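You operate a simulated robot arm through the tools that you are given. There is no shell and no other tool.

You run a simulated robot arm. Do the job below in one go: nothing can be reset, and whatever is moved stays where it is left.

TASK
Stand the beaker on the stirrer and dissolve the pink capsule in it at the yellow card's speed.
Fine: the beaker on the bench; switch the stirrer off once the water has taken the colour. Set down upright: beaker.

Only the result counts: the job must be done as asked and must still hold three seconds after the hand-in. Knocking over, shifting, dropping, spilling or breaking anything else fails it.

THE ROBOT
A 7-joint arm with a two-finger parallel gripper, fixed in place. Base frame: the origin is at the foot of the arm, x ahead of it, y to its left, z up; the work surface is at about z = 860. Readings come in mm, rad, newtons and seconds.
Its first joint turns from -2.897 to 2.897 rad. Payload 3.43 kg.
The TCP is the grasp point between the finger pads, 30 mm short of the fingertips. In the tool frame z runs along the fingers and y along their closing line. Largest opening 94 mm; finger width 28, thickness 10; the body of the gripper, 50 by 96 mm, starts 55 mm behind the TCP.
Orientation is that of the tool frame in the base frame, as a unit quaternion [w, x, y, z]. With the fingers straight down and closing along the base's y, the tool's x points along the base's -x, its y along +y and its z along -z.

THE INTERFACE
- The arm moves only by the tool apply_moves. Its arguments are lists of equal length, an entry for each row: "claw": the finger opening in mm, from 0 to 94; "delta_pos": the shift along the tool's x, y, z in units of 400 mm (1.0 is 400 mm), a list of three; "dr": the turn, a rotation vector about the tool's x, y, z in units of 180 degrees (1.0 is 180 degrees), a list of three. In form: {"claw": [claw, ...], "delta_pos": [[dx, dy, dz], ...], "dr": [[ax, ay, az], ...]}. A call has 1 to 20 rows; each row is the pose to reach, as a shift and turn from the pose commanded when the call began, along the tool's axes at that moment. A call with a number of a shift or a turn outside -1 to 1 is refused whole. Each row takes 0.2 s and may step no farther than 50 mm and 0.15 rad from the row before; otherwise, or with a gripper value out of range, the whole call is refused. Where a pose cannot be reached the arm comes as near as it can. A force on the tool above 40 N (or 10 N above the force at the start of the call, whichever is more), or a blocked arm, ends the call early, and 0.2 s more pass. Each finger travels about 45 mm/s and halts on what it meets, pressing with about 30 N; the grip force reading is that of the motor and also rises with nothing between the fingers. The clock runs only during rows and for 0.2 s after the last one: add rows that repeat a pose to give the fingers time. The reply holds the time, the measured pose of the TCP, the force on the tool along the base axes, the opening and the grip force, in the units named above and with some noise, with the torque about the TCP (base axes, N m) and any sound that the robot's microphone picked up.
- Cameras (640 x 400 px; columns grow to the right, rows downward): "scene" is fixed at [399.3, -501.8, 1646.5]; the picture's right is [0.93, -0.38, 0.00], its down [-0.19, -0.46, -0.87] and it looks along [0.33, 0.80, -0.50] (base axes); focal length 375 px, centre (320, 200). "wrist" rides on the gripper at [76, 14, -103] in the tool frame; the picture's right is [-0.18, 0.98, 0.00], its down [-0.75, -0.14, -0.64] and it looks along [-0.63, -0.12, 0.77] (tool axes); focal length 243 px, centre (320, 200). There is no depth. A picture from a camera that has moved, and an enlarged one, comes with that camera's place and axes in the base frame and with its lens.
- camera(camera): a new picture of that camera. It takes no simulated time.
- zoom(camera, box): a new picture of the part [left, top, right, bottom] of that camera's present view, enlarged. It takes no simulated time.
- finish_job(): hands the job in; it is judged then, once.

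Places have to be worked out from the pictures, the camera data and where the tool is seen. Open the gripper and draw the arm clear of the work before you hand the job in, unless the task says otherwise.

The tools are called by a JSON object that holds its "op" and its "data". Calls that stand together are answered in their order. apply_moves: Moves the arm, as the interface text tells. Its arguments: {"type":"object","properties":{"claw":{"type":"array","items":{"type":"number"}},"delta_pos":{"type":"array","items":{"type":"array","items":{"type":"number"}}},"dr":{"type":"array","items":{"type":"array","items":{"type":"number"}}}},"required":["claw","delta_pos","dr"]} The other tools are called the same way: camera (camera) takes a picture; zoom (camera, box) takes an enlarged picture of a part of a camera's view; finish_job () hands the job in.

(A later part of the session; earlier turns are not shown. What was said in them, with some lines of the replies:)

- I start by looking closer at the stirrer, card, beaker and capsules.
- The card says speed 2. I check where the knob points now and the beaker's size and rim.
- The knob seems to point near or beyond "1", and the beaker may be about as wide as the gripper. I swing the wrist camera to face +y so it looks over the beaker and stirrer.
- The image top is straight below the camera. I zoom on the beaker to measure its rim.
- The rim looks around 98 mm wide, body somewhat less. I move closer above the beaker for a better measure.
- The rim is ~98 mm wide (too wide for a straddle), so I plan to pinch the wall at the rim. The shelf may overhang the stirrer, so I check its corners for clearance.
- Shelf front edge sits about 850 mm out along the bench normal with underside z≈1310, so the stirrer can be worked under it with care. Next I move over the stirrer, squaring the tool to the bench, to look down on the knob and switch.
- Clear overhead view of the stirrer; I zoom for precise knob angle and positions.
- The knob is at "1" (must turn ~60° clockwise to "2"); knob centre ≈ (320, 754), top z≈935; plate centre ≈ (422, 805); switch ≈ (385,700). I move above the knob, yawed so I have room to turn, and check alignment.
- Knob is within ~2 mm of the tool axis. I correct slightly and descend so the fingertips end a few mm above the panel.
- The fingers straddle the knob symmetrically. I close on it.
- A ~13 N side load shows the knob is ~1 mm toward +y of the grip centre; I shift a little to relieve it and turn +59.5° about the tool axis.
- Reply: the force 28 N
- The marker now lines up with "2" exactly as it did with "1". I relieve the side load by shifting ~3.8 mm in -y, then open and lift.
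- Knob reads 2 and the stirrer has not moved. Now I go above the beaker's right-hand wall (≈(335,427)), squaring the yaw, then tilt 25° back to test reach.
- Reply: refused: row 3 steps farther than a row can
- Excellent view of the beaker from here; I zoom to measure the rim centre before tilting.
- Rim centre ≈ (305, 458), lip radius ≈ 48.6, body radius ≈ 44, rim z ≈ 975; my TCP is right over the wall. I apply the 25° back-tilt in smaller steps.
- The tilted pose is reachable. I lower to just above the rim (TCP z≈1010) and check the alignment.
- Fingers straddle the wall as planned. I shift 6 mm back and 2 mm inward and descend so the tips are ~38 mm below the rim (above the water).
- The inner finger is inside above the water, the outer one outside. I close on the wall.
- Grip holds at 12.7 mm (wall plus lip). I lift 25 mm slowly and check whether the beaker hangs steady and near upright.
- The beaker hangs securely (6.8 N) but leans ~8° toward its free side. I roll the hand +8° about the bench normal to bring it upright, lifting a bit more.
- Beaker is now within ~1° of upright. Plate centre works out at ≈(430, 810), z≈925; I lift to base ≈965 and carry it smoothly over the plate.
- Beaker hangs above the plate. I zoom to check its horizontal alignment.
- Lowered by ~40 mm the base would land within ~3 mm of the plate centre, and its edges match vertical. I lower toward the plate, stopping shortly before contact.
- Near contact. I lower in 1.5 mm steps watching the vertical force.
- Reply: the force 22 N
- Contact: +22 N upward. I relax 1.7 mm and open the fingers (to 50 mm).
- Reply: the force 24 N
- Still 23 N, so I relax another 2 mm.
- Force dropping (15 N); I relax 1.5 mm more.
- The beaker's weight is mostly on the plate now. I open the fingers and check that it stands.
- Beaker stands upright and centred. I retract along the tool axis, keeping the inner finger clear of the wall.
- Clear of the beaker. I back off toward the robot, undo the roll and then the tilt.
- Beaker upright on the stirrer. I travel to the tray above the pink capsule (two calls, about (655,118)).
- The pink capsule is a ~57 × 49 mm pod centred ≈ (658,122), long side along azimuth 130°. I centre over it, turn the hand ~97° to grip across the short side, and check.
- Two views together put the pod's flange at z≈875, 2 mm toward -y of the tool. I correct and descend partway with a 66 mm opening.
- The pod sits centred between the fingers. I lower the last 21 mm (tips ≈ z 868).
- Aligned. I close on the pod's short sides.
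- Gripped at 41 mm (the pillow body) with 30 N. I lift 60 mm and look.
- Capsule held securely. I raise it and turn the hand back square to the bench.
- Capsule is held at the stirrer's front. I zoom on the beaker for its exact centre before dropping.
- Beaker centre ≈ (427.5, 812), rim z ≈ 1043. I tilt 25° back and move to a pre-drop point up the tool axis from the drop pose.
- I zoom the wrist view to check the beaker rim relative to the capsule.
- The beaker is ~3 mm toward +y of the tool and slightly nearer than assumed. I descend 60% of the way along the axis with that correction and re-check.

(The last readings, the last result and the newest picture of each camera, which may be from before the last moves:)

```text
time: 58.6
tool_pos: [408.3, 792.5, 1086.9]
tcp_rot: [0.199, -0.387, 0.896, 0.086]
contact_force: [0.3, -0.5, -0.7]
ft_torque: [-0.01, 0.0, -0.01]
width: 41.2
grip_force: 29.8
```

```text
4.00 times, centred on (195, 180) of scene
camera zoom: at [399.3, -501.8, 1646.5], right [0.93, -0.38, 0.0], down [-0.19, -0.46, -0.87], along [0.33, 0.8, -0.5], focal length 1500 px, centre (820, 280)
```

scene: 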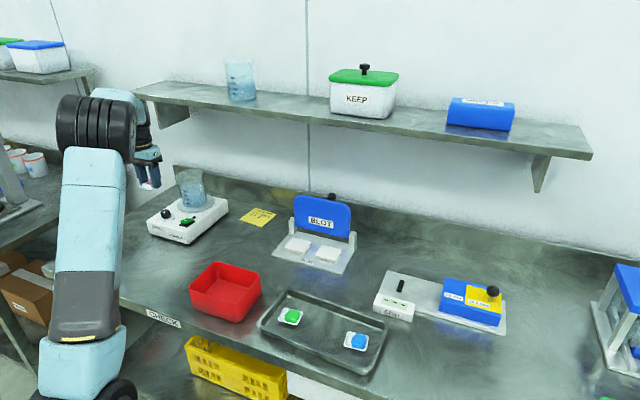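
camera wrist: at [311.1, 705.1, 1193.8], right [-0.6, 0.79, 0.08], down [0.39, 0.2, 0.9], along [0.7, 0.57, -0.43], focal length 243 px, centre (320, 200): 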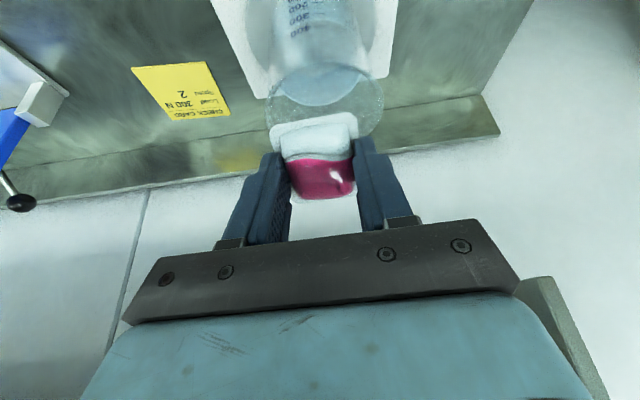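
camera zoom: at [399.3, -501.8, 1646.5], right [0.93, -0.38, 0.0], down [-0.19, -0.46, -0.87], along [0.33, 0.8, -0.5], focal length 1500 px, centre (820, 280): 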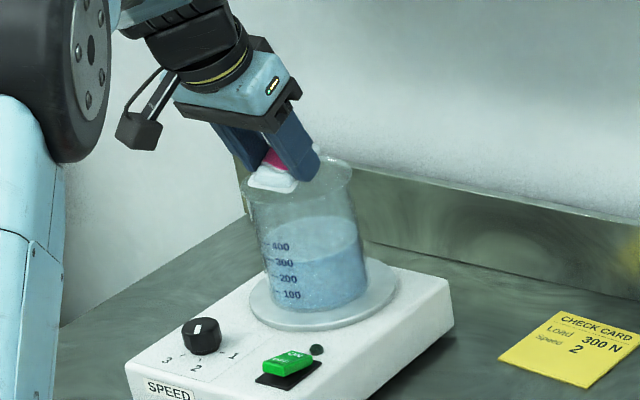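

The beaker mouth lies 41 mm ahead on the tool axis and is laterally centred. I insert 30 mm along the axis (with 6.8 mm back-shift) so the capsule hangs centred just inside the mouth.

{"op": "apply_moves", "data": {"claw": [36, 36, 36, 36, 36], "delta_pos": [[0.005, 0, 0.02], [0.01, 0, 0.04], [0.014, 0, 0.058], [0.017, 0, 0.075], [0.017, 0, 0.075]], "dr": [[0, 0, 0], [0, 0, 0], [0, 0, 0], [0, 0, 0], [0, 0, 0]]}}

{"op": "zoom", "data": {"camera": "wrist", "box": [180, 30, 460, 240]}}

{"op": "zoom", "data": {"camera": "scene", "box": [150, 130, 240, 230]}}

```text
time: 59.8
tool_pos: [411.2, 797.7, 1057.9]
tcp_rot: [0.199, -0.387, 0.896, 0.086]
contact_force: [0.3, -0.3, 0.1]
ft_torque: [-0.01, 0.02, 0.01]
width: 41.0
grip_force: 30.3
```

```text
1.90 times, centred on (320, 135) of wrist
camera zoom: at [325.2, 725.0, 1118.9], right [-0.6, 0.79, 0.08], down [0.39, 0.2, 0.9], along [0.7, 0.57, -0.43], focal length 462 px, centre (320, 324)
```

zoom: 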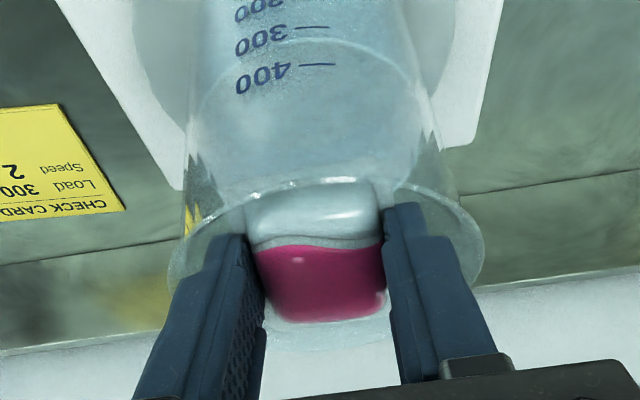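

```text
4.00 times, centred on (195, 180) of scene
camera zoom: at [399.3, -501.8, 1646.5], right [0.93, -0.38, 0.0], down [-0.19, -0.46, -0.87], along [0.33, 0.8, -0.5], focal length 1500 px, centre (820, 280)
```

zoom: 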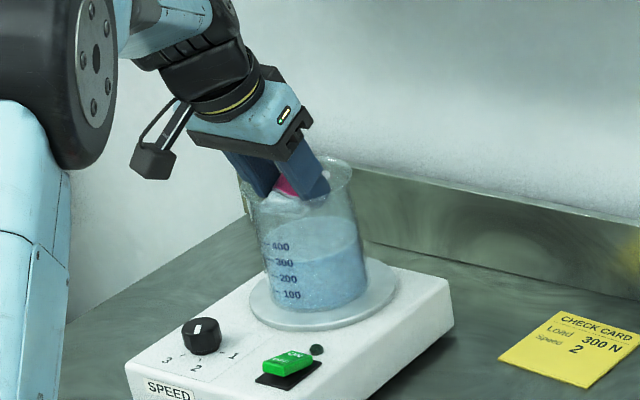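

No contact; the capsule is inside the mouth. I release by opening to 52 mm.

{"op": "apply_moves", "data": {"claw": [46, 52, 52, 52], "delta_pos": [[0, 0, 0], [0, 0, 0], [0, 0, 0], [0, 0, 0]], "dr": [[0, 0, 0], [0, 0, 0], [0, 0, 0], [0, 0, 0]]}}

{"op": "zoom", "data": {"camera": "wrist", "box": [180, 0, 460, 210]}}

{"op": "zoom", "data": {"camera": "scene", "box": [150, 130, 240, 230]}}

```text
time: 60.8
tool_pos: [411.8, 796.6, 1058.8]
tcp_rot: [0.199, -0.388, 0.896, 0.086]
contact_force: [0.9, 0.1, 0.1]
ft_torque: [0.0, 0.0, -0.02]
width: 51.1
grip_force: 0.1
```

```text
1.90 times, centred on (320, 105) of wrist
camera zoom: at [325.2, 724.9, 1119.0], right [-0.6, 0.79, 0.08], down [0.39, 0.2, 0.9], along [0.7, 0.57, -0.43], focal length 462 px, centre (320, 381)
```

zoom: 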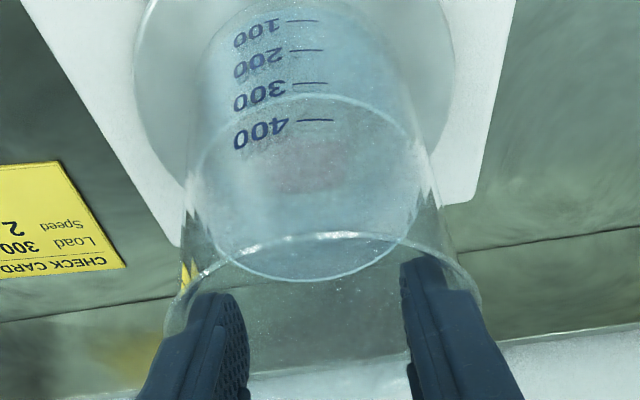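

```text
4.00 times, centred on (195, 180) of scene
camera zoom: at [399.3, -501.8, 1646.5], right [0.93, -0.38, 0.0], down [-0.19, -0.46, -0.87], along [0.33, 0.8, -0.5], focal length 1500 px, centre (820, 280)
```

zoom: 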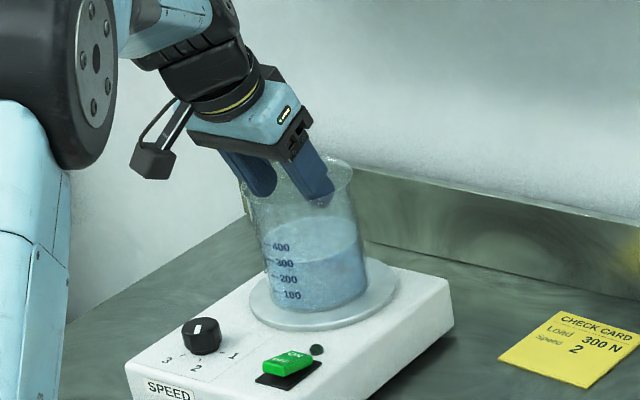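

The capsule dropped into the water. I retract up the tool axis and back away from the beaker.

{"op": "apply_moves", "data": {"claw": [52, 52, 52, 52, 52, 52, 52], "delta_pos": [[0, 0, -0.06], [0, 0, -0.12], [0, 0, -0.18], [0, 0, -0.24], [0.0755, 0, -0.275], [0.151, 0, -0.31], [0.2265, 0, -0.3457]], "dr": [[0, 0, 0], [0, 0, 0], [0, 0, 0], [0, 0, 0], [0, 0, 0], [0, 0, 0], [0, 0, 0]]}}

{"op": "apply_moves", "data": {"claw": [40, 30, 20, 10, 0], "delta_pos": [[0, 0, 0], [0, 0, 0], [0, 0, 0], [0, 0, 0], [0, 0, 0]], "dr": [[0, 0.035, 0], [0, 0.07, 0], [0, 0.105, 0], [0, 0.1389, 0], [0, 0.1389, 0]]}}

{"op": "camera", "data": {"camera": "wrist"}}

{"op": "zoom", "data": {"camera": "scene", "box": [120, 120, 260, 250]}}

```text
time: 62.4
tool_pos: [315.6, 694.1, 1144.4]
tcp_rot: [0.198, -0.387, 0.896, 0.086]
contact_force: [0.4, 0.0, -0.4]
ft_torque: [0.0, 0.01, 0.0]
width: 52.2
grip_force: 0.0
```

```text
time: 63.6
tool_pos: [316.0, 694.4, 1145.0]
tcp_rot: [0.0, -0.397, 0.918, -0.001]
contact_force: [0.2, 0.5, -0.2]
ft_torque: [0.02, 0.01, 0.02]
width: 0.0
grip_force: 21.0
```

```text
taken
camera wrist: at [253.3, 648.9, 1248.0], right [-0.59, 0.81, 0.0], down [0.62, 0.45, 0.64], along [0.52, 0.38, -0.77], focal length 243 px, centre (320, 200)
```

wrist: 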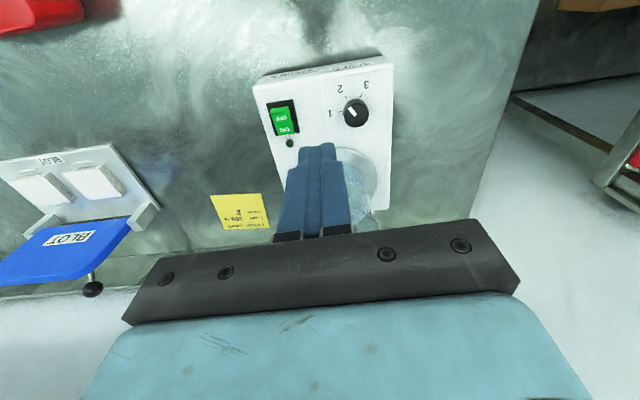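

```text
3.08 times, centred on (190, 185) of scene
camera zoom: at [399.3, -501.8, 1646.5], right [0.93, -0.38, 0.0], down [-0.19, -0.46, -0.87], along [0.33, 0.8, -0.5], focal length 1154 px, centre (720, 246)
```

zoom: 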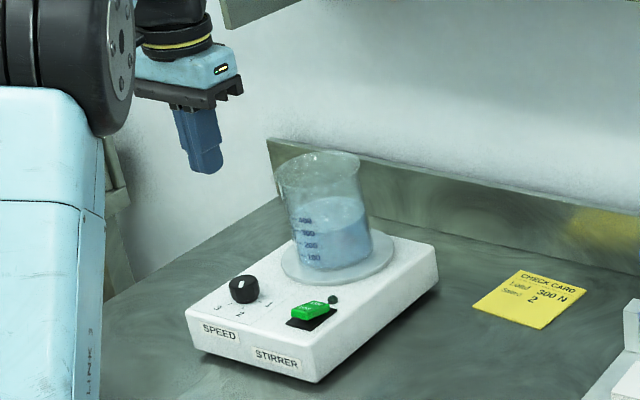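

Beaker stands with the capsule in it and the fingers are closed. I re-tilt and go above the switch's ON end (≈(393,690)) for a line-contact press.

{"op": "apply_moves", "data": {"claw": [0, 0, 0, 0], "delta_pos": [[0, 0, 0], [0, 0, 0], [0, 0, 0], [0, 0, 0]], "dr": [[0, -0.035, 0], [0, -0.07, 0], [0, -0.105, 0], [0, -0.1389, 0]]}}

{"op": "apply_moves", "data": {"claw": [0, 0, 0, 0, 0, 0], "delta_pos": [[0.008, -0.03, 0.076], [0.016, -0.06, 0.152], [0.024, -0.09, 0.229], [0.032, -0.12, 0.305], [0.04, -0.149, 0.381], [0.04, -0.149, 0.381]], "dr": [[0, 0, 0], [0, 0, 0], [0, 0, 0], [0, 0, 0], [0, 0, 0], [0, 0, 0]]}}

{"op": "camera", "data": {"camera": "wrist"}}

{"op": "zoom", "data": {"camera": "scene", "box": [140, 150, 240, 250]}}

```text
time: 64.6
tool_pos: [316.0, 695.0, 1145.5]
tcp_rot: [0.199, -0.388, 0.896, 0.087]
contact_force: [0.4, 0.2, -0.5]
ft_torque: [0.01, -0.02, -0.03]
width: 0.0
grip_force: 30.0
```

```text
time: 66.0
tool_pos: [393.9, 690.1, 1000.8]
tcp_rot: [0.198, -0.388, 0.896, 0.086]
contact_force: [0.3, -0.1, -0.1]
ft_torque: [0.01, 0.0, 0.02]
width: 0.1
grip_force: 29.3
```

```text
taken
camera wrist: at [306.9, 617.3, 1062.5], right [-0.6, 0.79, 0.08], down [0.39, 0.2, 0.9], along [0.7, 0.57, -0.43], focal length 243 px, centre (320, 200)
```

wrist: 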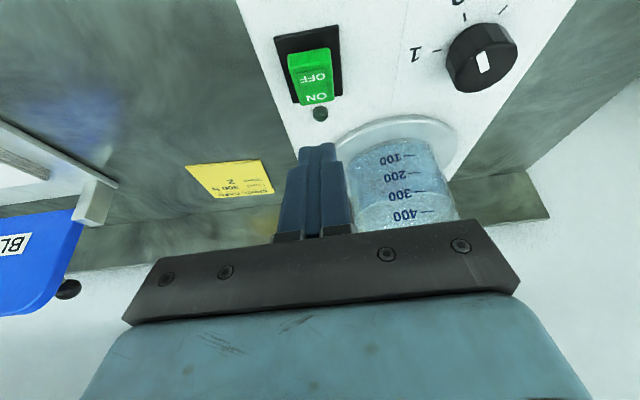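

```text
4.00 times, centred on (190, 200) of scene
camera zoom: at [399.3, -501.8, 1646.5], right [0.93, -0.38, 0.0], down [-0.19, -0.46, -0.87], along [0.33, 0.8, -0.5], focal length 1500 px, centre (840, 200)
```

zoom: 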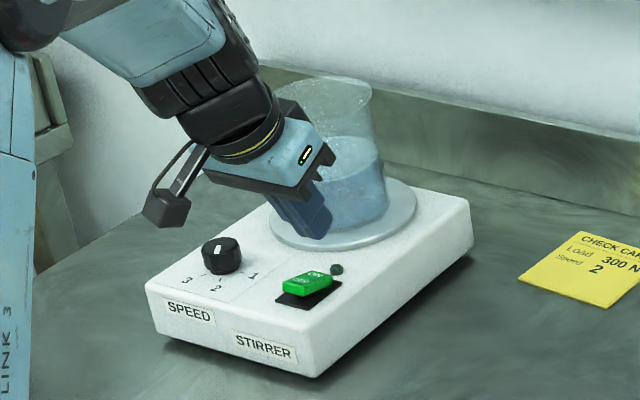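

The finger tip is aligned with the rocker laterally; the ON end is ≈(395,692). I move 3 mm forward, descend and start pressing slowly.

{"op": "apply_moves", "data": {"claw": [0, 0, 0, 0, 0, 0, 0], "delta_pos": [[0.003, 0, 0.025], [0.0146, 0, 0.0499], [0.026, 0, 0.0734], [0.0281, 0, 0.0779], [0.0302, 0, 0.0824], [0.0323, 0, 0.0869], [0.0323, 0, 0.0869]], "dr": [[0, 0, 0], [0, 0, 0], [0, 0, 0], [0, 0, 0], [0, 0, 0], [0, 0, 0], [0, 0, 0]]}}

{"op": "zoom", "data": {"camera": "scene", "box": [150, 180, 230, 250]}}

{"op": "zoom", "data": {"camera": "wrist", "box": [240, 40, 400, 160]}}

```text
time: 67.8
tool_pos: [395.8, 694.0, 965.5]
tcp_rot: [0.201, -0.386, 0.896, 0.089]
contact_force: [-0.1, -0.1, 4.6]
ft_torque: [0.02, 0.04, 0.0]
width: 0.0
grip_force: 29.7
stopped in row 7: the force on the tool passed its limit at 41 N (the readings are from after the stop); the commanded pose is now the measured one
```

```text
5.71 times, centred on (190, 215) of scene
camera zoom: at [399.3, -501.8, 1646.5], right [0.93, -0.38, 0.0], down [-0.19, -0.46, -0.87], along [0.33, 0.8, -0.5], focal length 2142 px, centre (1063, 114)
```

zoom: 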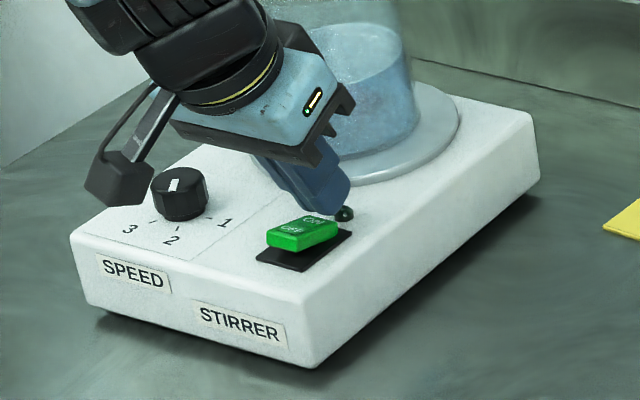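

```text
3.33 times, centred on (320, 100) of wrist
camera zoom: at [308.7, 621.0, 1027.1], right [-0.6, 0.79, 0.08], down [0.38, 0.2, 0.9], along [0.7, 0.57, -0.42], focal length 809 px, centre (320, 533)
```

zoom: 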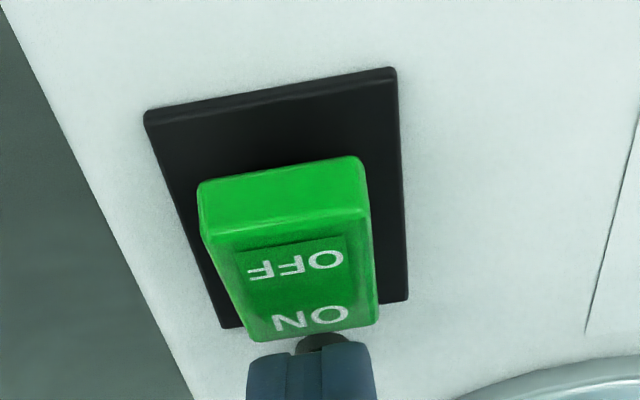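

The push hit 41 N. I compare the rocker and lamp with the earlier picture to see whether it flipped.

{"op": "zoom", "data": {"camera": "scene", "box": [145, 195, 209, 235]}}

{"op": "zoom", "data": {"camera": "scene", "box": [175, 205, 207, 225]}}

{"op": "camera", "data": {"camera": "wrist"}}

```text
10.00 times, centred on (177, 215) of scene
camera zoom: at [399.3, -501.8, 1646.5], right [0.93, -0.38, 0.0], down [-0.19, -0.46, -0.87], along [0.33, 0.8, -0.5], focal length 3749 px, centre (1750, 50)
```

zoom: 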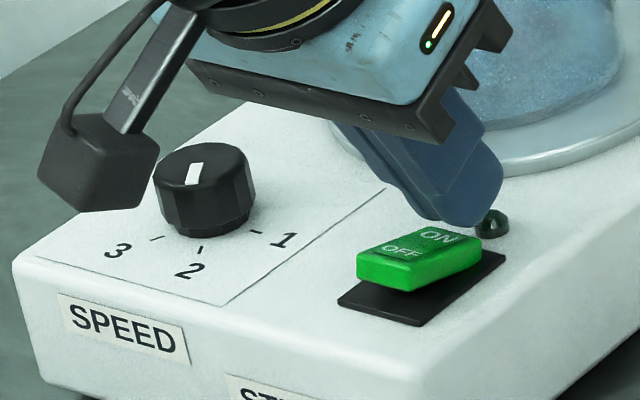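

```text
16.00 times, centred on (191, 215) of scene
camera zoom: at [399.3, -501.8, 1646.5], right [0.93, -0.38, 0.0], down [-0.19, -0.46, -0.87], along [0.33, 0.8, -0.5], focal length 5998 px, centre (2384, -40)
```

zoom: 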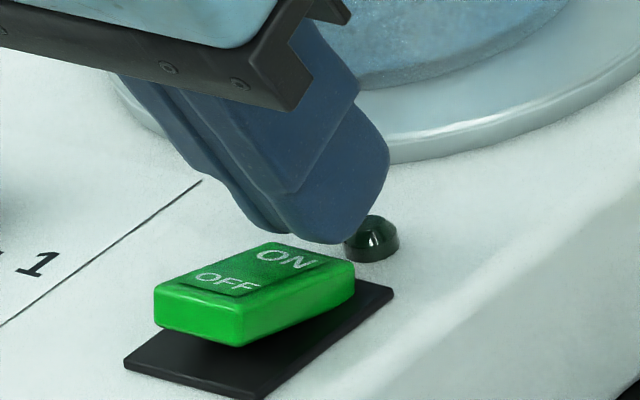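

```text
taken
camera wrist: at [308.7, 621.0, 1027.1], right [-0.6, 0.79, 0.08], down [0.38, 0.2, 0.9], along [0.7, 0.57, -0.42], focal length 243 px, centre (320, 200)
```

wrist: 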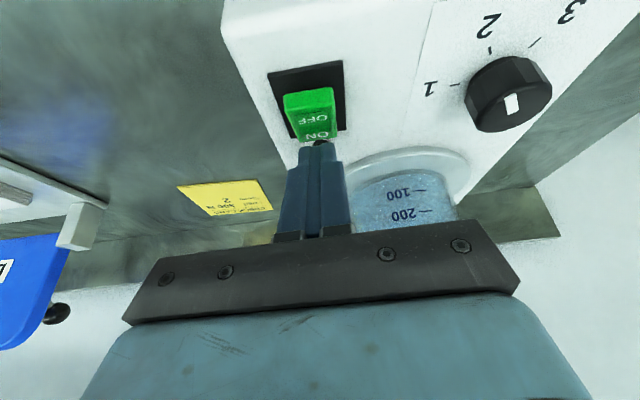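

The rocker did not move: its ON end is already the low end and the OFF end stands raised, lamp dark. I look at the beaker to see if anything stirs.

{"op": "zoom", "data": {"camera": "scene", "box": [170, 160, 220, 215]}}

{"op": "zoom", "data": {"camera": "wrist", "box": [340, 140, 480, 230]}}

{"op": "zoom", "data": {"camera": "wrist", "box": [260, 60, 360, 150]}}

```text
7.27 times, centred on (195, 188) of scene
camera zoom: at [399.3, -501.8, 1646.5], right [0.93, -0.38, 0.0], down [-0.19, -0.46, -0.87], along [0.33, 0.8, -0.5], focal length 2726 px, centre (1229, 291)
```

zoom: 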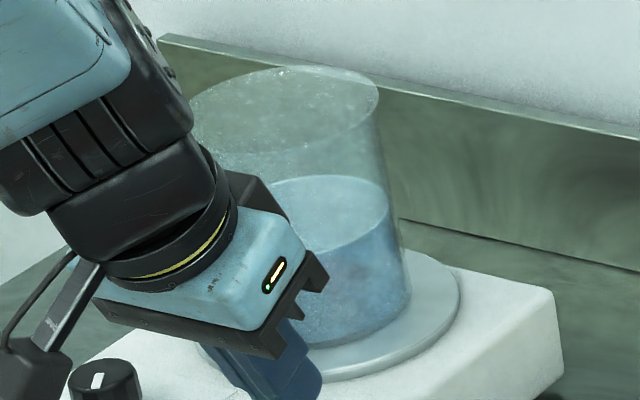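

```text
4.44 times, centred on (410, 185) of wrist
camera zoom: at [308.7, 621.0, 1027.1], right [-0.6, 0.79, 0.08], down [0.38, 0.2, 0.9], along [0.7, 0.57, -0.42], focal length 1078 px, centre (-80, 267)
```

zoom: 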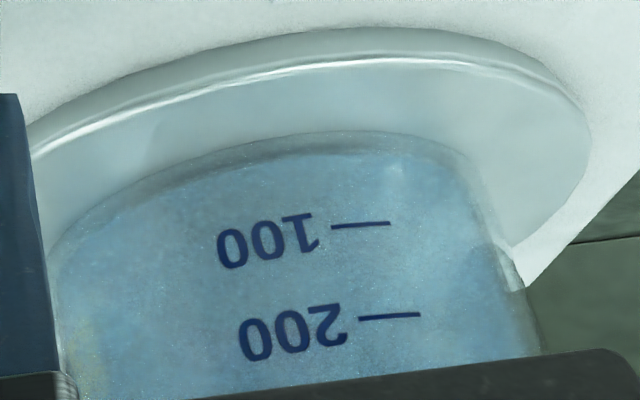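

```text
4.44 times, centred on (310, 105) of wrist
camera zoom: at [308.7, 621.0, 1027.1], right [-0.6, 0.79, 0.08], down [0.38, 0.2, 0.9], along [0.7, 0.57, -0.42], focal length 1078 px, centre (364, 622)
```

zoom: 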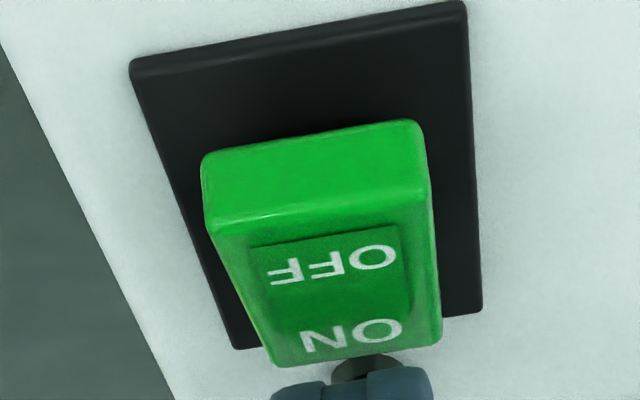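

The only end that can still travel is the raised front (OFF-labelled) end. I lift, move back over it (d≈755) and press gently, watching lamp and sound.

{"op": "apply_moves", "data": {"claw": [0, 0, 0, 0, 0, 0, 0, 0], "delta_pos": [[-0.0211, 0, -0.0453], [0.0287, 0, -0.0685], [0.0419, 0, -0.0403], [0.0445, 0, -0.0347], [0.0472, 0, -0.029], [0.0498, 0, -0.0233], [0.0525, 0, -0.0177], [0.0525, 0, -0.0177]], "dr": [[0, 0, 0], [0, 0, 0], [0, 0, 0], [0, 0, 0], [0, 0, 0], [0, 0, 0], [0, 0, 0], [0, 0, 0]]}}

{"op": "zoom", "data": {"camera": "scene", "box": [175, 205, 207, 225]}}

{"op": "camera", "data": {"camera": "wrist"}}

```text
time: 69.3
tool_pos: [380.0, 679.8, 969.2]
tcp_rot: [0.202, -0.387, 0.895, 0.09]
contact_force: [-3.9, -6.7, 11.1]
ft_torque: [-0.24, 0.16, -0.13]
width: 0.0
grip_force: 30.4
stopped in row 7: the force on the tool passed its limit at 44 N (the readings are from after the stop); the commanded pose is now the measured one
```

```text
16.00 times, centred on (191, 215) of scene
camera zoom: at [399.3, -501.8, 1646.5], right [0.93, -0.38, 0.0], down [-0.19, -0.46, -0.87], along [0.33, 0.8, -0.5], focal length 5998 px, centre (2384, -40)
```

zoom: 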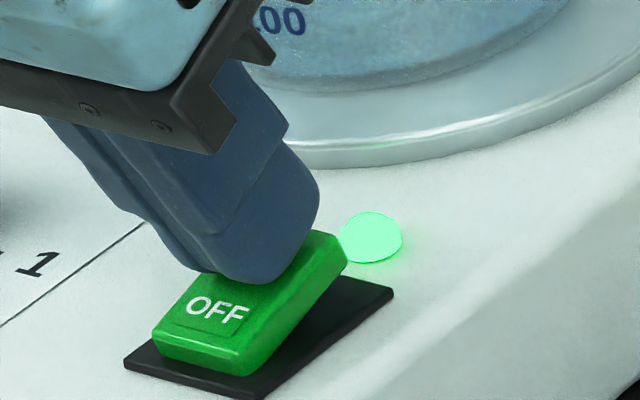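

```text
taken
camera wrist: at [292.7, 605.7, 1029.1], right [-0.6, 0.79, 0.09], down [0.38, 0.19, 0.9], along [0.7, 0.58, -0.42], focal length 243 px, centre (320, 200)
```

wrist: 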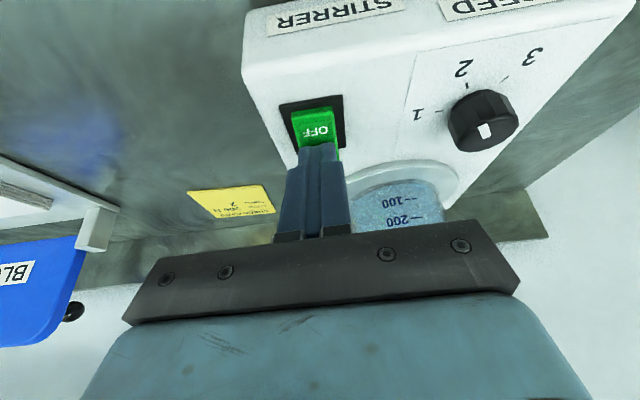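

The lamp lit – the stirrer is on. I lift off, verify the knob pointer and watch the water.

{"op": "apply_moves", "data": {"claw": [0, 0, 0], "delta_pos": [[-0.0106, 0, -0.0227], [-0.0211, 0, -0.0453], [-0.0211, 0, -0.0453]], "dr": [[0, 0, 0], [0, 0, 0], [0, 0, 0]]}}

{"op": "zoom", "data": {"camera": "scene", "box": [150, 160, 230, 240]}}

{"op": "zoom", "data": {"camera": "wrist", "box": [400, 30, 560, 170]}}

{"op": "zoom", "data": {"camera": "wrist", "box": [260, 60, 460, 230]}}

```text
time: 70.1
tool_pos: [380.7, 678.7, 986.6]
tcp_rot: [0.201, -0.387, 0.895, 0.089]
contact_force: [-0.8, 0.6, -0.7]
ft_torque: [-0.01, -0.03, 0.0]
width: 0.0
grip_force: 30.1
```

```text
5.00 times, centred on (190, 200) of scene
camera zoom: at [399.3, -501.8, 1646.5], right [0.93, -0.38, 0.0], down [-0.19, -0.46, -0.87], along [0.33, 0.8, -0.5], focal length 1874 px, centre (970, 200)
```

zoom: 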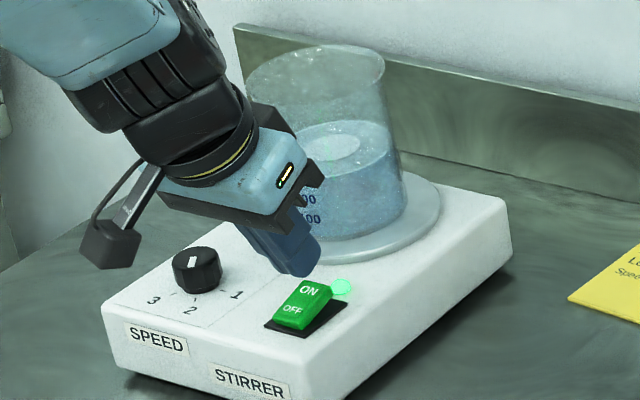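

```text
2.86 times, centred on (480, 100) of wrist
camera zoom: at [293.5, 605.5, 1048.3], right [-0.6, 0.79, 0.08], down [0.38, 0.19, 0.9], along [0.7, 0.58, -0.42], focal length 693 px, centre (-137, 486)
```

zoom: 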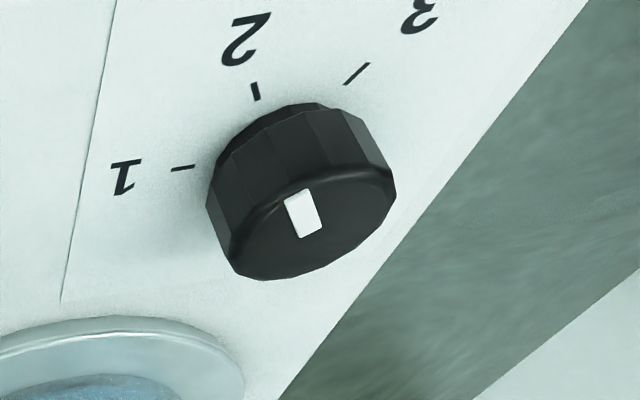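

```text
2.35 times, centred on (360, 145) of wrist
camera zoom: at [293.5, 605.5, 1048.3], right [-0.6, 0.79, 0.08], down [0.38, 0.19, 0.9], along [0.7, 0.58, -0.42], focal length 571 px, centre (226, 329)
```

zoom: 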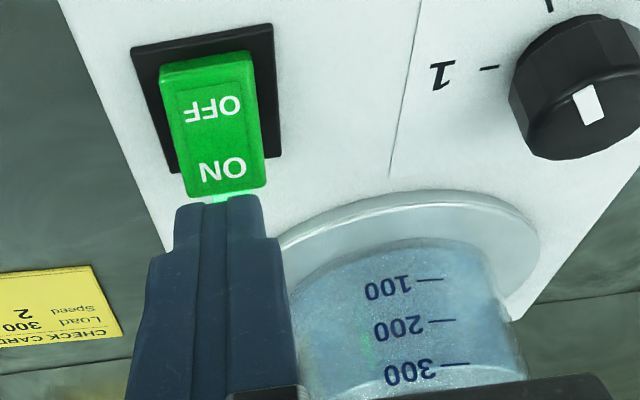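

Vortex running, pointer on 2. I hover over the now-raised ON end and wait, watching the colour.

{"op": "apply_moves", "data": {"claw": [0, 0, 0, 0, 0, 0, 0, 0, 0, 0], "delta_pos": [[-0.0397, 0, 0.0185], [-0.0397, 0, 0.0185], [-0.0397, 0, 0.0185], [-0.0397, 0, 0.0185], [-0.0397, 0, 0.0185], [-0.0397, 0, 0.0185], [-0.0397, 0, 0.0185], [-0.0397, 0, 0.0185], [-0.0397, 0, 0.0185], [-0.0397, 0, 0.0185]], "dr": [[0, 0, 0], [0, 0, 0], [0, 0, 0], [0, 0, 0], [0, 0, 0], [0, 0, 0], [0, 0, 0], [0, 0, 0], [0, 0, 0], [0, 0, 0]]}}

{"op": "zoom", "data": {"camera": "scene", "box": [150, 160, 230, 240]}}

```text
time: 72.3
tool_pos: [392.3, 690.0, 988.9]
tcp_rot: [0.201, -0.387, 0.895, 0.09]
contact_force: [0.0, -0.2, 0.3]
ft_torque: [0.03, 0.03, 0.0]
width: 0.2
grip_force: 30.2
```

```text
5.00 times, centred on (190, 200) of scene
camera zoom: at [399.3, -501.8, 1646.5], right [0.93, -0.38, 0.0], down [-0.19, -0.46, -0.87], along [0.33, 0.8, -0.5], focal length 1874 px, centre (970, 200)
```

zoom: 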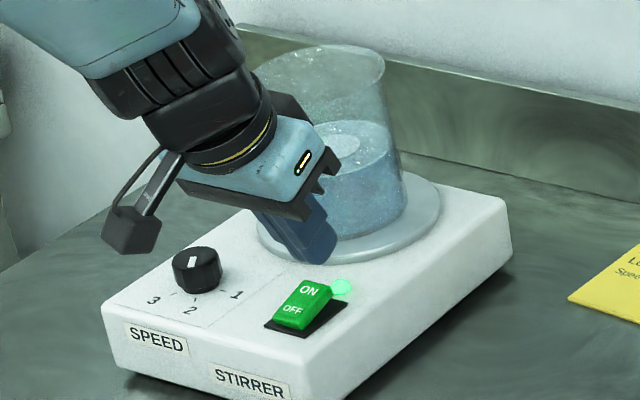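

Stirring but not yet coloured; I keep waiting in short spells.

{"op": "apply_moves", "data": {"claw": [0, 0, 0, 0, 0, 0, 0, 0, 0, 0, 0, 0, 0, 0, 0], "delta_pos": [[0, 0, 0], [0, 0, 0], [0, 0, 0], [0, 0, 0], [0, 0, 0], [0, 0, 0], [0, 0, 0], [0, 0, 0], [0, 0, 0], [0, 0, 0], [0, 0, 0], [0, 0, 0], [0, 0, 0], [0, 0, 0], [0, 0, 0]], "dr": [[0, 0, 0], [0, 0, 0], [0, 0, 0], [0, 0, 0], [0, 0, 0], [0, 0, 0], [0, 0, 0], [0, 0, 0], [0, 0, 0], [0, 0, 0], [0, 0, 0], [0, 0, 0], [0, 0, 0], [0, 0, 0], [0, 0, 0]]}}

{"op": "zoom", "data": {"camera": "scene", "box": [150, 160, 230, 240]}}

{"op": "camera", "data": {"camera": "wrist"}}

```text
time: 75.5
tool_pos: [393.3, 692.6, 986.2]
tcp_rot: [0.201, -0.386, 0.896, 0.09]
contact_force: [-0.3, 0.0, 0.2]
ft_torque: [-0.01, -0.03, 0.0]
width: 0.0
grip_force: 29.7
```

```text
5.00 times, centred on (190, 200) of scene
camera zoom: at [399.3, -501.8, 1646.5], right [0.93, -0.38, 0.0], down [-0.19, -0.46, -0.87], along [0.33, 0.8, -0.5], focal length 1874 px, centre (970, 200)
```

zoom: 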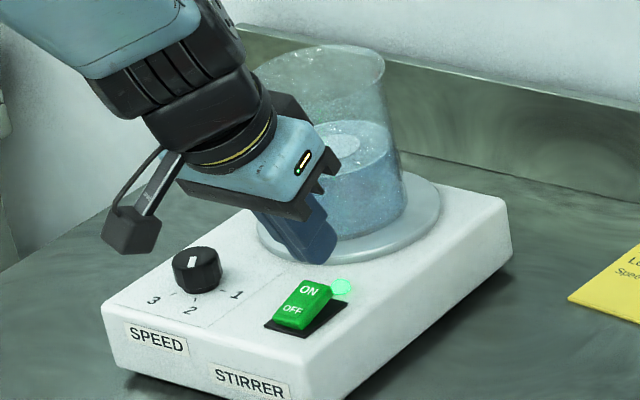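

```text
taken
camera wrist: at [305.6, 618.1, 1048.5], right [-0.6, 0.79, 0.08], down [0.38, 0.19, 0.9], along [0.7, 0.58, -0.42], focal length 243 px, centre (320, 200)
```

wrist: 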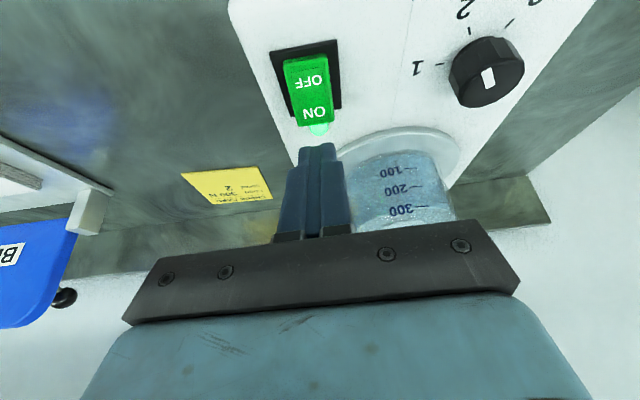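

No colour yet after ~6 s of stirring; I wait longer.

{"op": "apply_moves", "data": {"claw": [0, 0, 0, 0, 0, 0, 0, 0, 0, 0, 0, 0, 0, 0, 0, 0, 0, 0, 0, 0], "delta_pos": [[0, 0, 0], [0, 0, 0], [0, 0, 0], [0, 0, 0], [0, 0, 0], [0, 0, 0], [0, 0, 0], [0, 0, 0], [0, 0, 0], [0, 0, 0], [0, 0, 0], [0, 0, 0], [0, 0, 0], [0, 0, 0], [0, 0, 0], [0, 0, 0], [0, 0, 0], [0, 0, 0], [0, 0, 0], [0, 0, 0]], "dr": [[0, 0, 0], [0, 0, 0], [0, 0, 0], [0, 0, 0], [0, 0, 0], [0, 0, 0], [0, 0, 0], [0, 0, 0], [0, 0, 0], [0, 0, 0], [0, 0, 0], [0, 0, 0], [0, 0, 0], [0, 0, 0], [0, 0, 0], [0, 0, 0], [0, 0, 0], [0, 0, 0], [0, 0, 0], [0, 0, 0]]}}

{"op": "zoom", "data": {"camera": "scene", "box": [150, 160, 230, 240]}}

```text
time: 79.7
tool_pos: [392.5, 690.7, 988.1]
tcp_rot: [0.201, -0.387, 0.896, 0.09]
contact_force: [-0.1, -0.2, -0.3]
ft_torque: [0.02, 0.0, -0.02]
width: 0.0
grip_force: 29.7
```

```text
5.00 times, centred on (190, 200) of scene
camera zoom: at [399.3, -501.8, 1646.5], right [0.93, -0.38, 0.0], down [-0.19, -0.46, -0.87], along [0.33, 0.8, -0.5], focal length 1874 px, centre (970, 200)
```

zoom: 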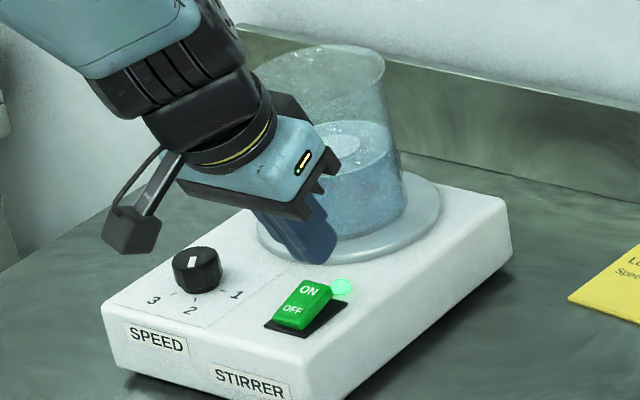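

Still clear at 10 s. I wait two more spells.

{"op": "apply_moves", "data": {"claw": [0, 0, 0, 0, 0, 0, 0, 0, 0, 0, 0, 0, 0, 0, 0, 0, 0, 0, 0, 0], "delta_pos": [[0, 0, 0], [0, 0, 0], [0, 0, 0], [0, 0, 0], [0, 0, 0], [0, 0, 0], [0, 0, 0], [0, 0, 0], [0, 0, 0], [0, 0, 0], [0, 0, 0], [0, 0, 0], [0, 0, 0], [0, 0, 0], [0, 0, 0], [0, 0, 0], [0, 0, 0], [0, 0, 0], [0, 0, 0], [0, 0, 0]], "dr": [[0, 0, 0], [0, 0, 0], [0, 0, 0], [0, 0, 0], [0, 0, 0], [0, 0, 0], [0, 0, 0], [0, 0, 0], [0, 0, 0], [0, 0, 0], [0, 0, 0], [0, 0, 0], [0, 0, 0], [0, 0, 0], [0, 0, 0], [0, 0, 0], [0, 0, 0], [0, 0, 0], [0, 0, 0], [0, 0, 0]]}}

{"op": "zoom", "data": {"camera": "scene", "box": [150, 160, 230, 240]}}

{"op": "zoom", "data": {"camera": "wrist", "box": [340, 120, 480, 230]}}

```text
time: 83.9
tool_pos: [392.3, 690.4, 987.9]
tcp_rot: [0.201, -0.387, 0.895, 0.09]
contact_force: [0.1, 0.2, -0.5]
ft_torque: [0.01, 0.01, 0.0]
width: 0.2
grip_force: 30.1
```

```text
5.00 times, centred on (190, 200) of scene
camera zoom: at [399.3, -501.8, 1646.5], right [0.93, -0.38, 0.0], down [-0.19, -0.46, -0.87], along [0.33, 0.8, -0.5], focal length 1874 px, centre (970, 200)
```

zoom: 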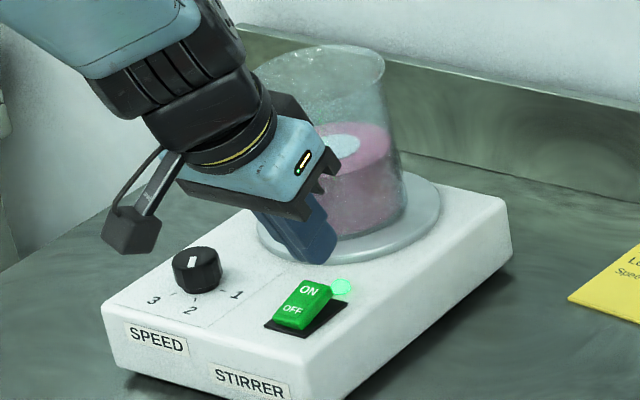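

```text
3.64 times, centred on (410, 175) of wrist
camera zoom: at [305.6, 618.1, 1048.5], right [-0.6, 0.79, 0.08], down [0.38, 0.19, 0.9], along [0.7, 0.58, -0.42], focal length 882 px, centre (-7, 291)
```

zoom: 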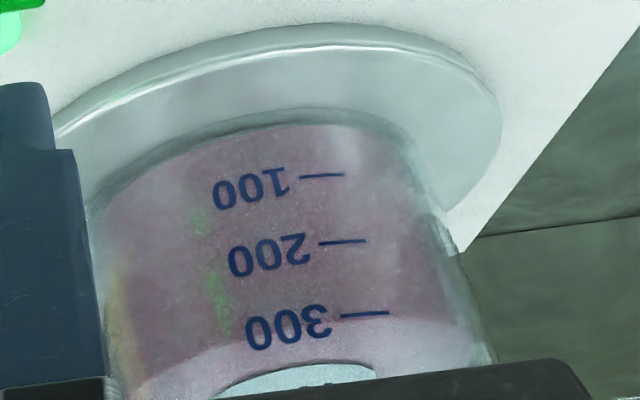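

The water has turned pink. I wait one more second to check whether the colour still deepens.

{"op": "apply_moves", "data": {"claw": [0, 0, 0, 0, 0], "delta_pos": [[0, 0, 0], [0, 0, 0], [0, 0, 0], [0, 0, 0], [0, 0, 0]], "dr": [[0, 0, 0], [0, 0, 0], [0, 0, 0], [0, 0, 0], [0, 0, 0]]}}

{"op": "zoom", "data": {"camera": "scene", "box": [150, 160, 230, 240]}}

{"op": "zoom", "data": {"camera": "wrist", "box": [340, 120, 480, 230]}}

```text
time: 85.1
tool_pos: [392.6, 690.0, 988.3]
tcp_rot: [0.202, -0.388, 0.895, 0.091]
contact_force: [-0.4, -0.2, 0.1]
ft_torque: [0.02, 0.01, -0.01]
width: 0.0
grip_force: 29.7
```

```text
5.00 times, centred on (190, 200) of scene
camera zoom: at [399.3, -501.8, 1646.5], right [0.93, -0.38, 0.0], down [-0.19, -0.46, -0.87], along [0.33, 0.8, -0.5], focal length 1874 px, centre (970, 200)
```

zoom: 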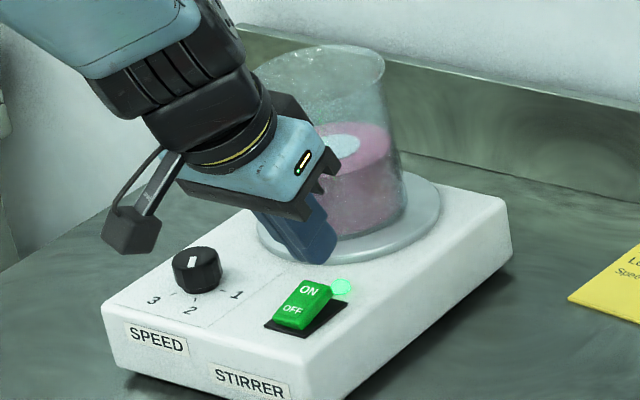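

```text
3.64 times, centred on (410, 175) of wrist
camera zoom: at [305.6, 618.1, 1048.5], right [-0.6, 0.79, 0.08], down [0.38, 0.19, 0.9], along [0.7, 0.58, -0.42], focal length 882 px, centre (-7, 291)
```

zoom: 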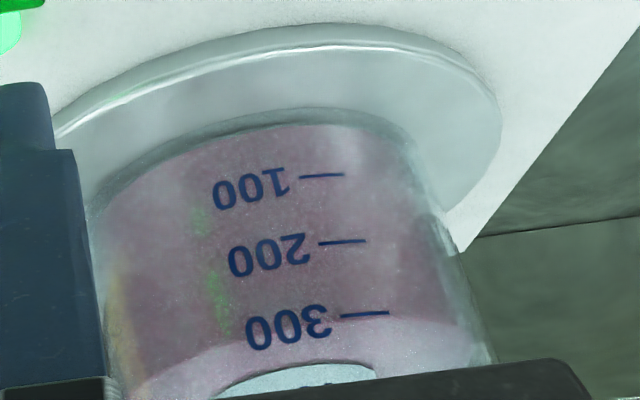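

Colour is steady, so the capsule is dissolved. I press the raised ON end (d≈772) to switch off.

{"op": "apply_moves", "data": {"claw": [0, 0, 0, 0, 0, 0, 0, 0], "delta_pos": [[0.0085, 0, 0.0181], [0.0169, 0, 0.0362], [0.0196, 0, 0.0419], [0.0222, 0, 0.0476], [0.0248, 0, 0.0532], [0.0275, 0, 0.0589], [0.0291, 0, 0.0623], [0.0291, 0, 0.0623]], "dr": [[0, 0, 0], [0, 0, 0], [0, 0, 0], [0, 0, 0], [0, 0, 0], [0, 0, 0], [0, 0, 0], [0, 0, 0]]}}

{"op": "zoom", "data": {"camera": "scene", "box": [175, 205, 207, 225]}}

{"op": "camera", "data": {"camera": "wrist"}}

```text
time: 86.5
tool_pos: [392.3, 694.8, 968.0]
tcp_rot: [0.205, -0.388, 0.894, 0.093]
contact_force: [0.0, 0.6, 4.2]
ft_torque: [0.03, 0.0, 0.02]
width: 0.0
grip_force: 29.5
stopped in row 7: the force on the tool passed its limit at 46 N (the readings are from after the stop); the commanded pose is now the measured one
```

```text
16.00 times, centred on (191, 215) of scene
camera zoom: at [399.3, -501.8, 1646.5], right [0.93, -0.38, 0.0], down [-0.19, -0.46, -0.87], along [0.33, 0.8, -0.5], focal length 5998 px, centre (2384, -40)
```

zoom: 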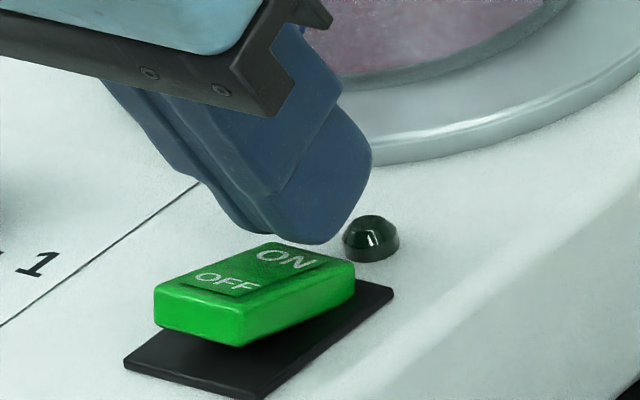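

```text
taken
camera wrist: at [305.0, 620.0, 1026.4], right [-0.6, 0.79, 0.09], down [0.38, 0.19, 0.91], along [0.7, 0.58, -0.41], focal length 243 px, centre (320, 200)
```

wrist: 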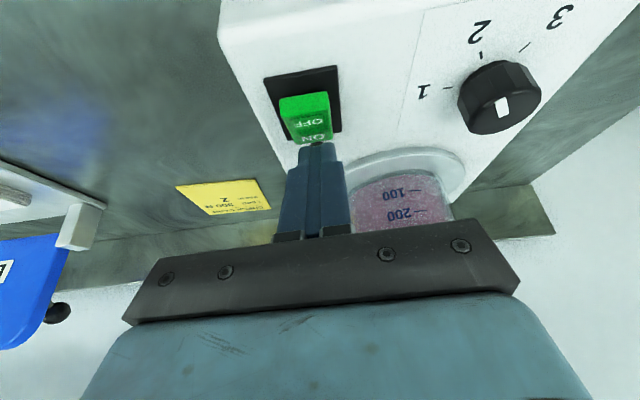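

Lamp is out and the rocker is back: stirrer off. I lift straight up, back away toward the robot and open the gripper.

{"op": "apply_moves", "data": {"claw": [0, 0, 0, 10, 30, 50, 70, 80], "delta_pos": [[-0.0211, 0, -0.0453], [-0.0634, 0, -0.1359], [-0.1057, 0, -0.2265], [-0.0207, 0, -0.2661], [0.0642, 0, -0.3057], [0.1492, 0, -0.3454], [0.2341, 0, -0.385], [0.2341, 0, -0.385]], "dr": [[0, 0, 0], [0, 0, 0], [0, 0, 0], [0, 0, 0], [0, 0, 0], [0, 0, 0], [0, 0, 0], [0, 0, 0]]}}

{"op": "camera", "data": {"camera": "scene"}}

{"op": "zoom", "data": {"camera": "scene", "box": [140, 150, 240, 250]}}

{"op": "camera", "data": {"camera": "wrist"}}

```text
time: 88.3
tool_pos: [288.8, 580.8, 1065.0]
tcp_rot: [0.203, -0.386, 0.895, 0.093]
contact_force: [0.4, -0.2, -0.2]
ft_torque: [-0.03, 0.02, 0.02]
width: 80.1
grip_force: 0.1
```

```text
taken
```

scene: 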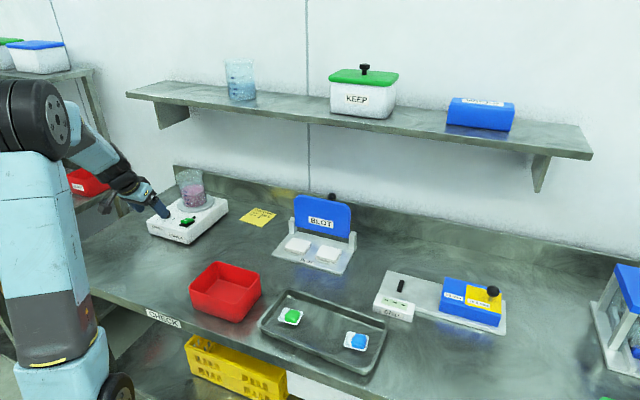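

```text
4.00 times, centred on (190, 200) of scene
camera zoom: at [399.3, -501.8, 1646.5], right [0.93, -0.38, 0.0], down [-0.19, -0.46, -0.87], along [0.33, 0.8, -0.5], focal length 1500 px, centre (840, 200)
```

zoom: 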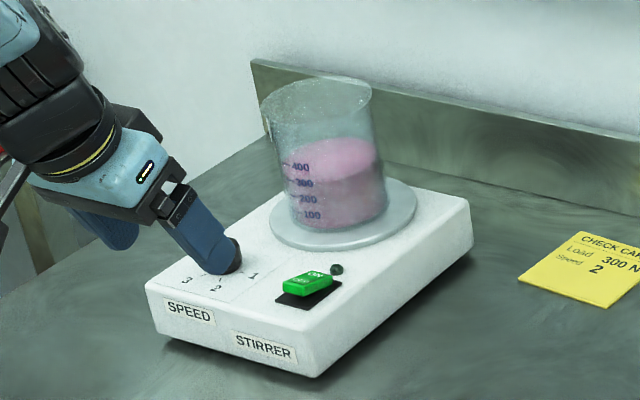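

```text
taken
camera wrist: at [202.2, 508.0, 1124.8], right [-0.6, 0.79, 0.09], down [0.38, 0.19, 0.91], along [0.7, 0.58, -0.41], focal length 243 px, centre (320, 200)
```

wrist: 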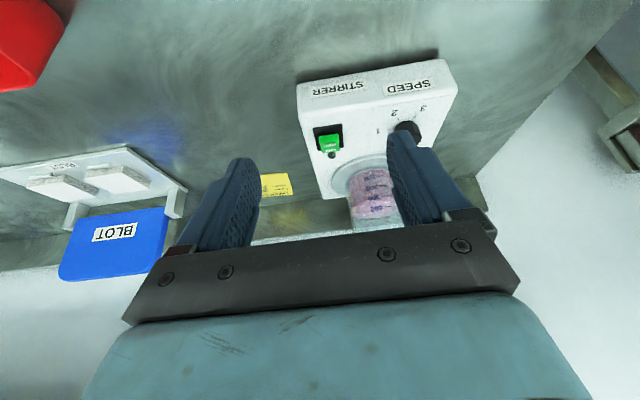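

Water is pink, stirrer off, beaker upright on the plate, everything else untouched. I draw the arm further back and up, then check once more.

{"op": "apply_moves", "data": {"claw": [80, 80, 80, 80, 80, 80], "delta_pos": [[0, 0, -0.08], [0, 0, -0.16], [0, 0, -0.24], [0, 0, -0.3], [0, 0, -0.3], [0, 0, -0.3]], "dr": [[0, 0, 0], [0, 0, 0], [0, 0, 0], [0, 0, 0], [0, 0, 0], [0, 0, 0]]}}

{"op": "zoom", "data": {"camera": "scene", "box": [130, 140, 250, 250]}}

```text
time: 89.7
tool_pos: [254.2, 544.4, 1172.2]
tcp_rot: [0.204, -0.386, 0.895, 0.091]
contact_force: [0.1, -0.3, 0.4]
ft_torque: [-0.03, -0.02, 0.0]
width: 80.1
grip_force: 0.2
```

```text
3.64 times, centred on (190, 195) of scene
camera zoom: at [399.3, -501.8, 1646.5], right [0.93, -0.38, 0.0], down [-0.19, -0.46, -0.87], along [0.33, 0.8, -0.5], focal length 1363 px, centre (793, 218)
```

zoom: 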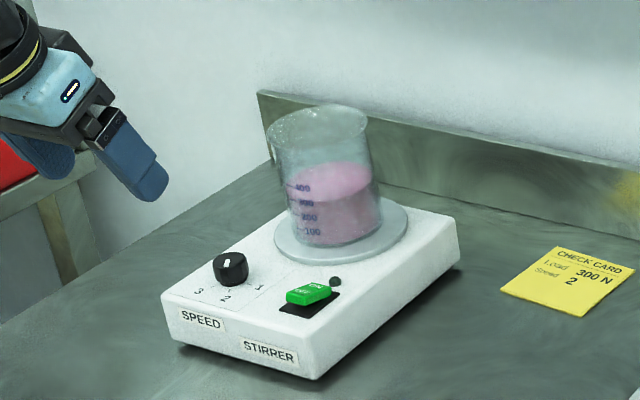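

The final view confirms the state: beaker upright on the stirrer, pink water, knob on 2, lamp out, arm clear with the gripper open. I hand the job in.

{"op": "finish_job", "data": {}}

```text
The job is handed in.
```

The job is handed in. The beaker from the bench stands upright on the stirrer, the pink capsule is dissolved in it, and the stirrer is off.

- **Speed:** The yellow card calls for speed 2. The knob was at 1, so I turned it to 2 before switching on.
- **Stirring:** The water turned evenly pink after about 14 seconds. I waited another second to check the colour was steady, then switched off; the lamp is out.
- **Switch labels:** The rocker works opposite to its labels. Pressing the ON end did nothing. Pressing the raised end marked OFF started the stirrer, and pressing the end marked ON stopped it.
- **Forces:** Each of the three presses on the switch reached the arm's force limit (41–46 N). The pictures show no sign that the stirrer moved.
- **Everything else:** I saw nothing spilled or knocked over, and the other two capsules are still in the tray. The arm is clear with the gripper open.
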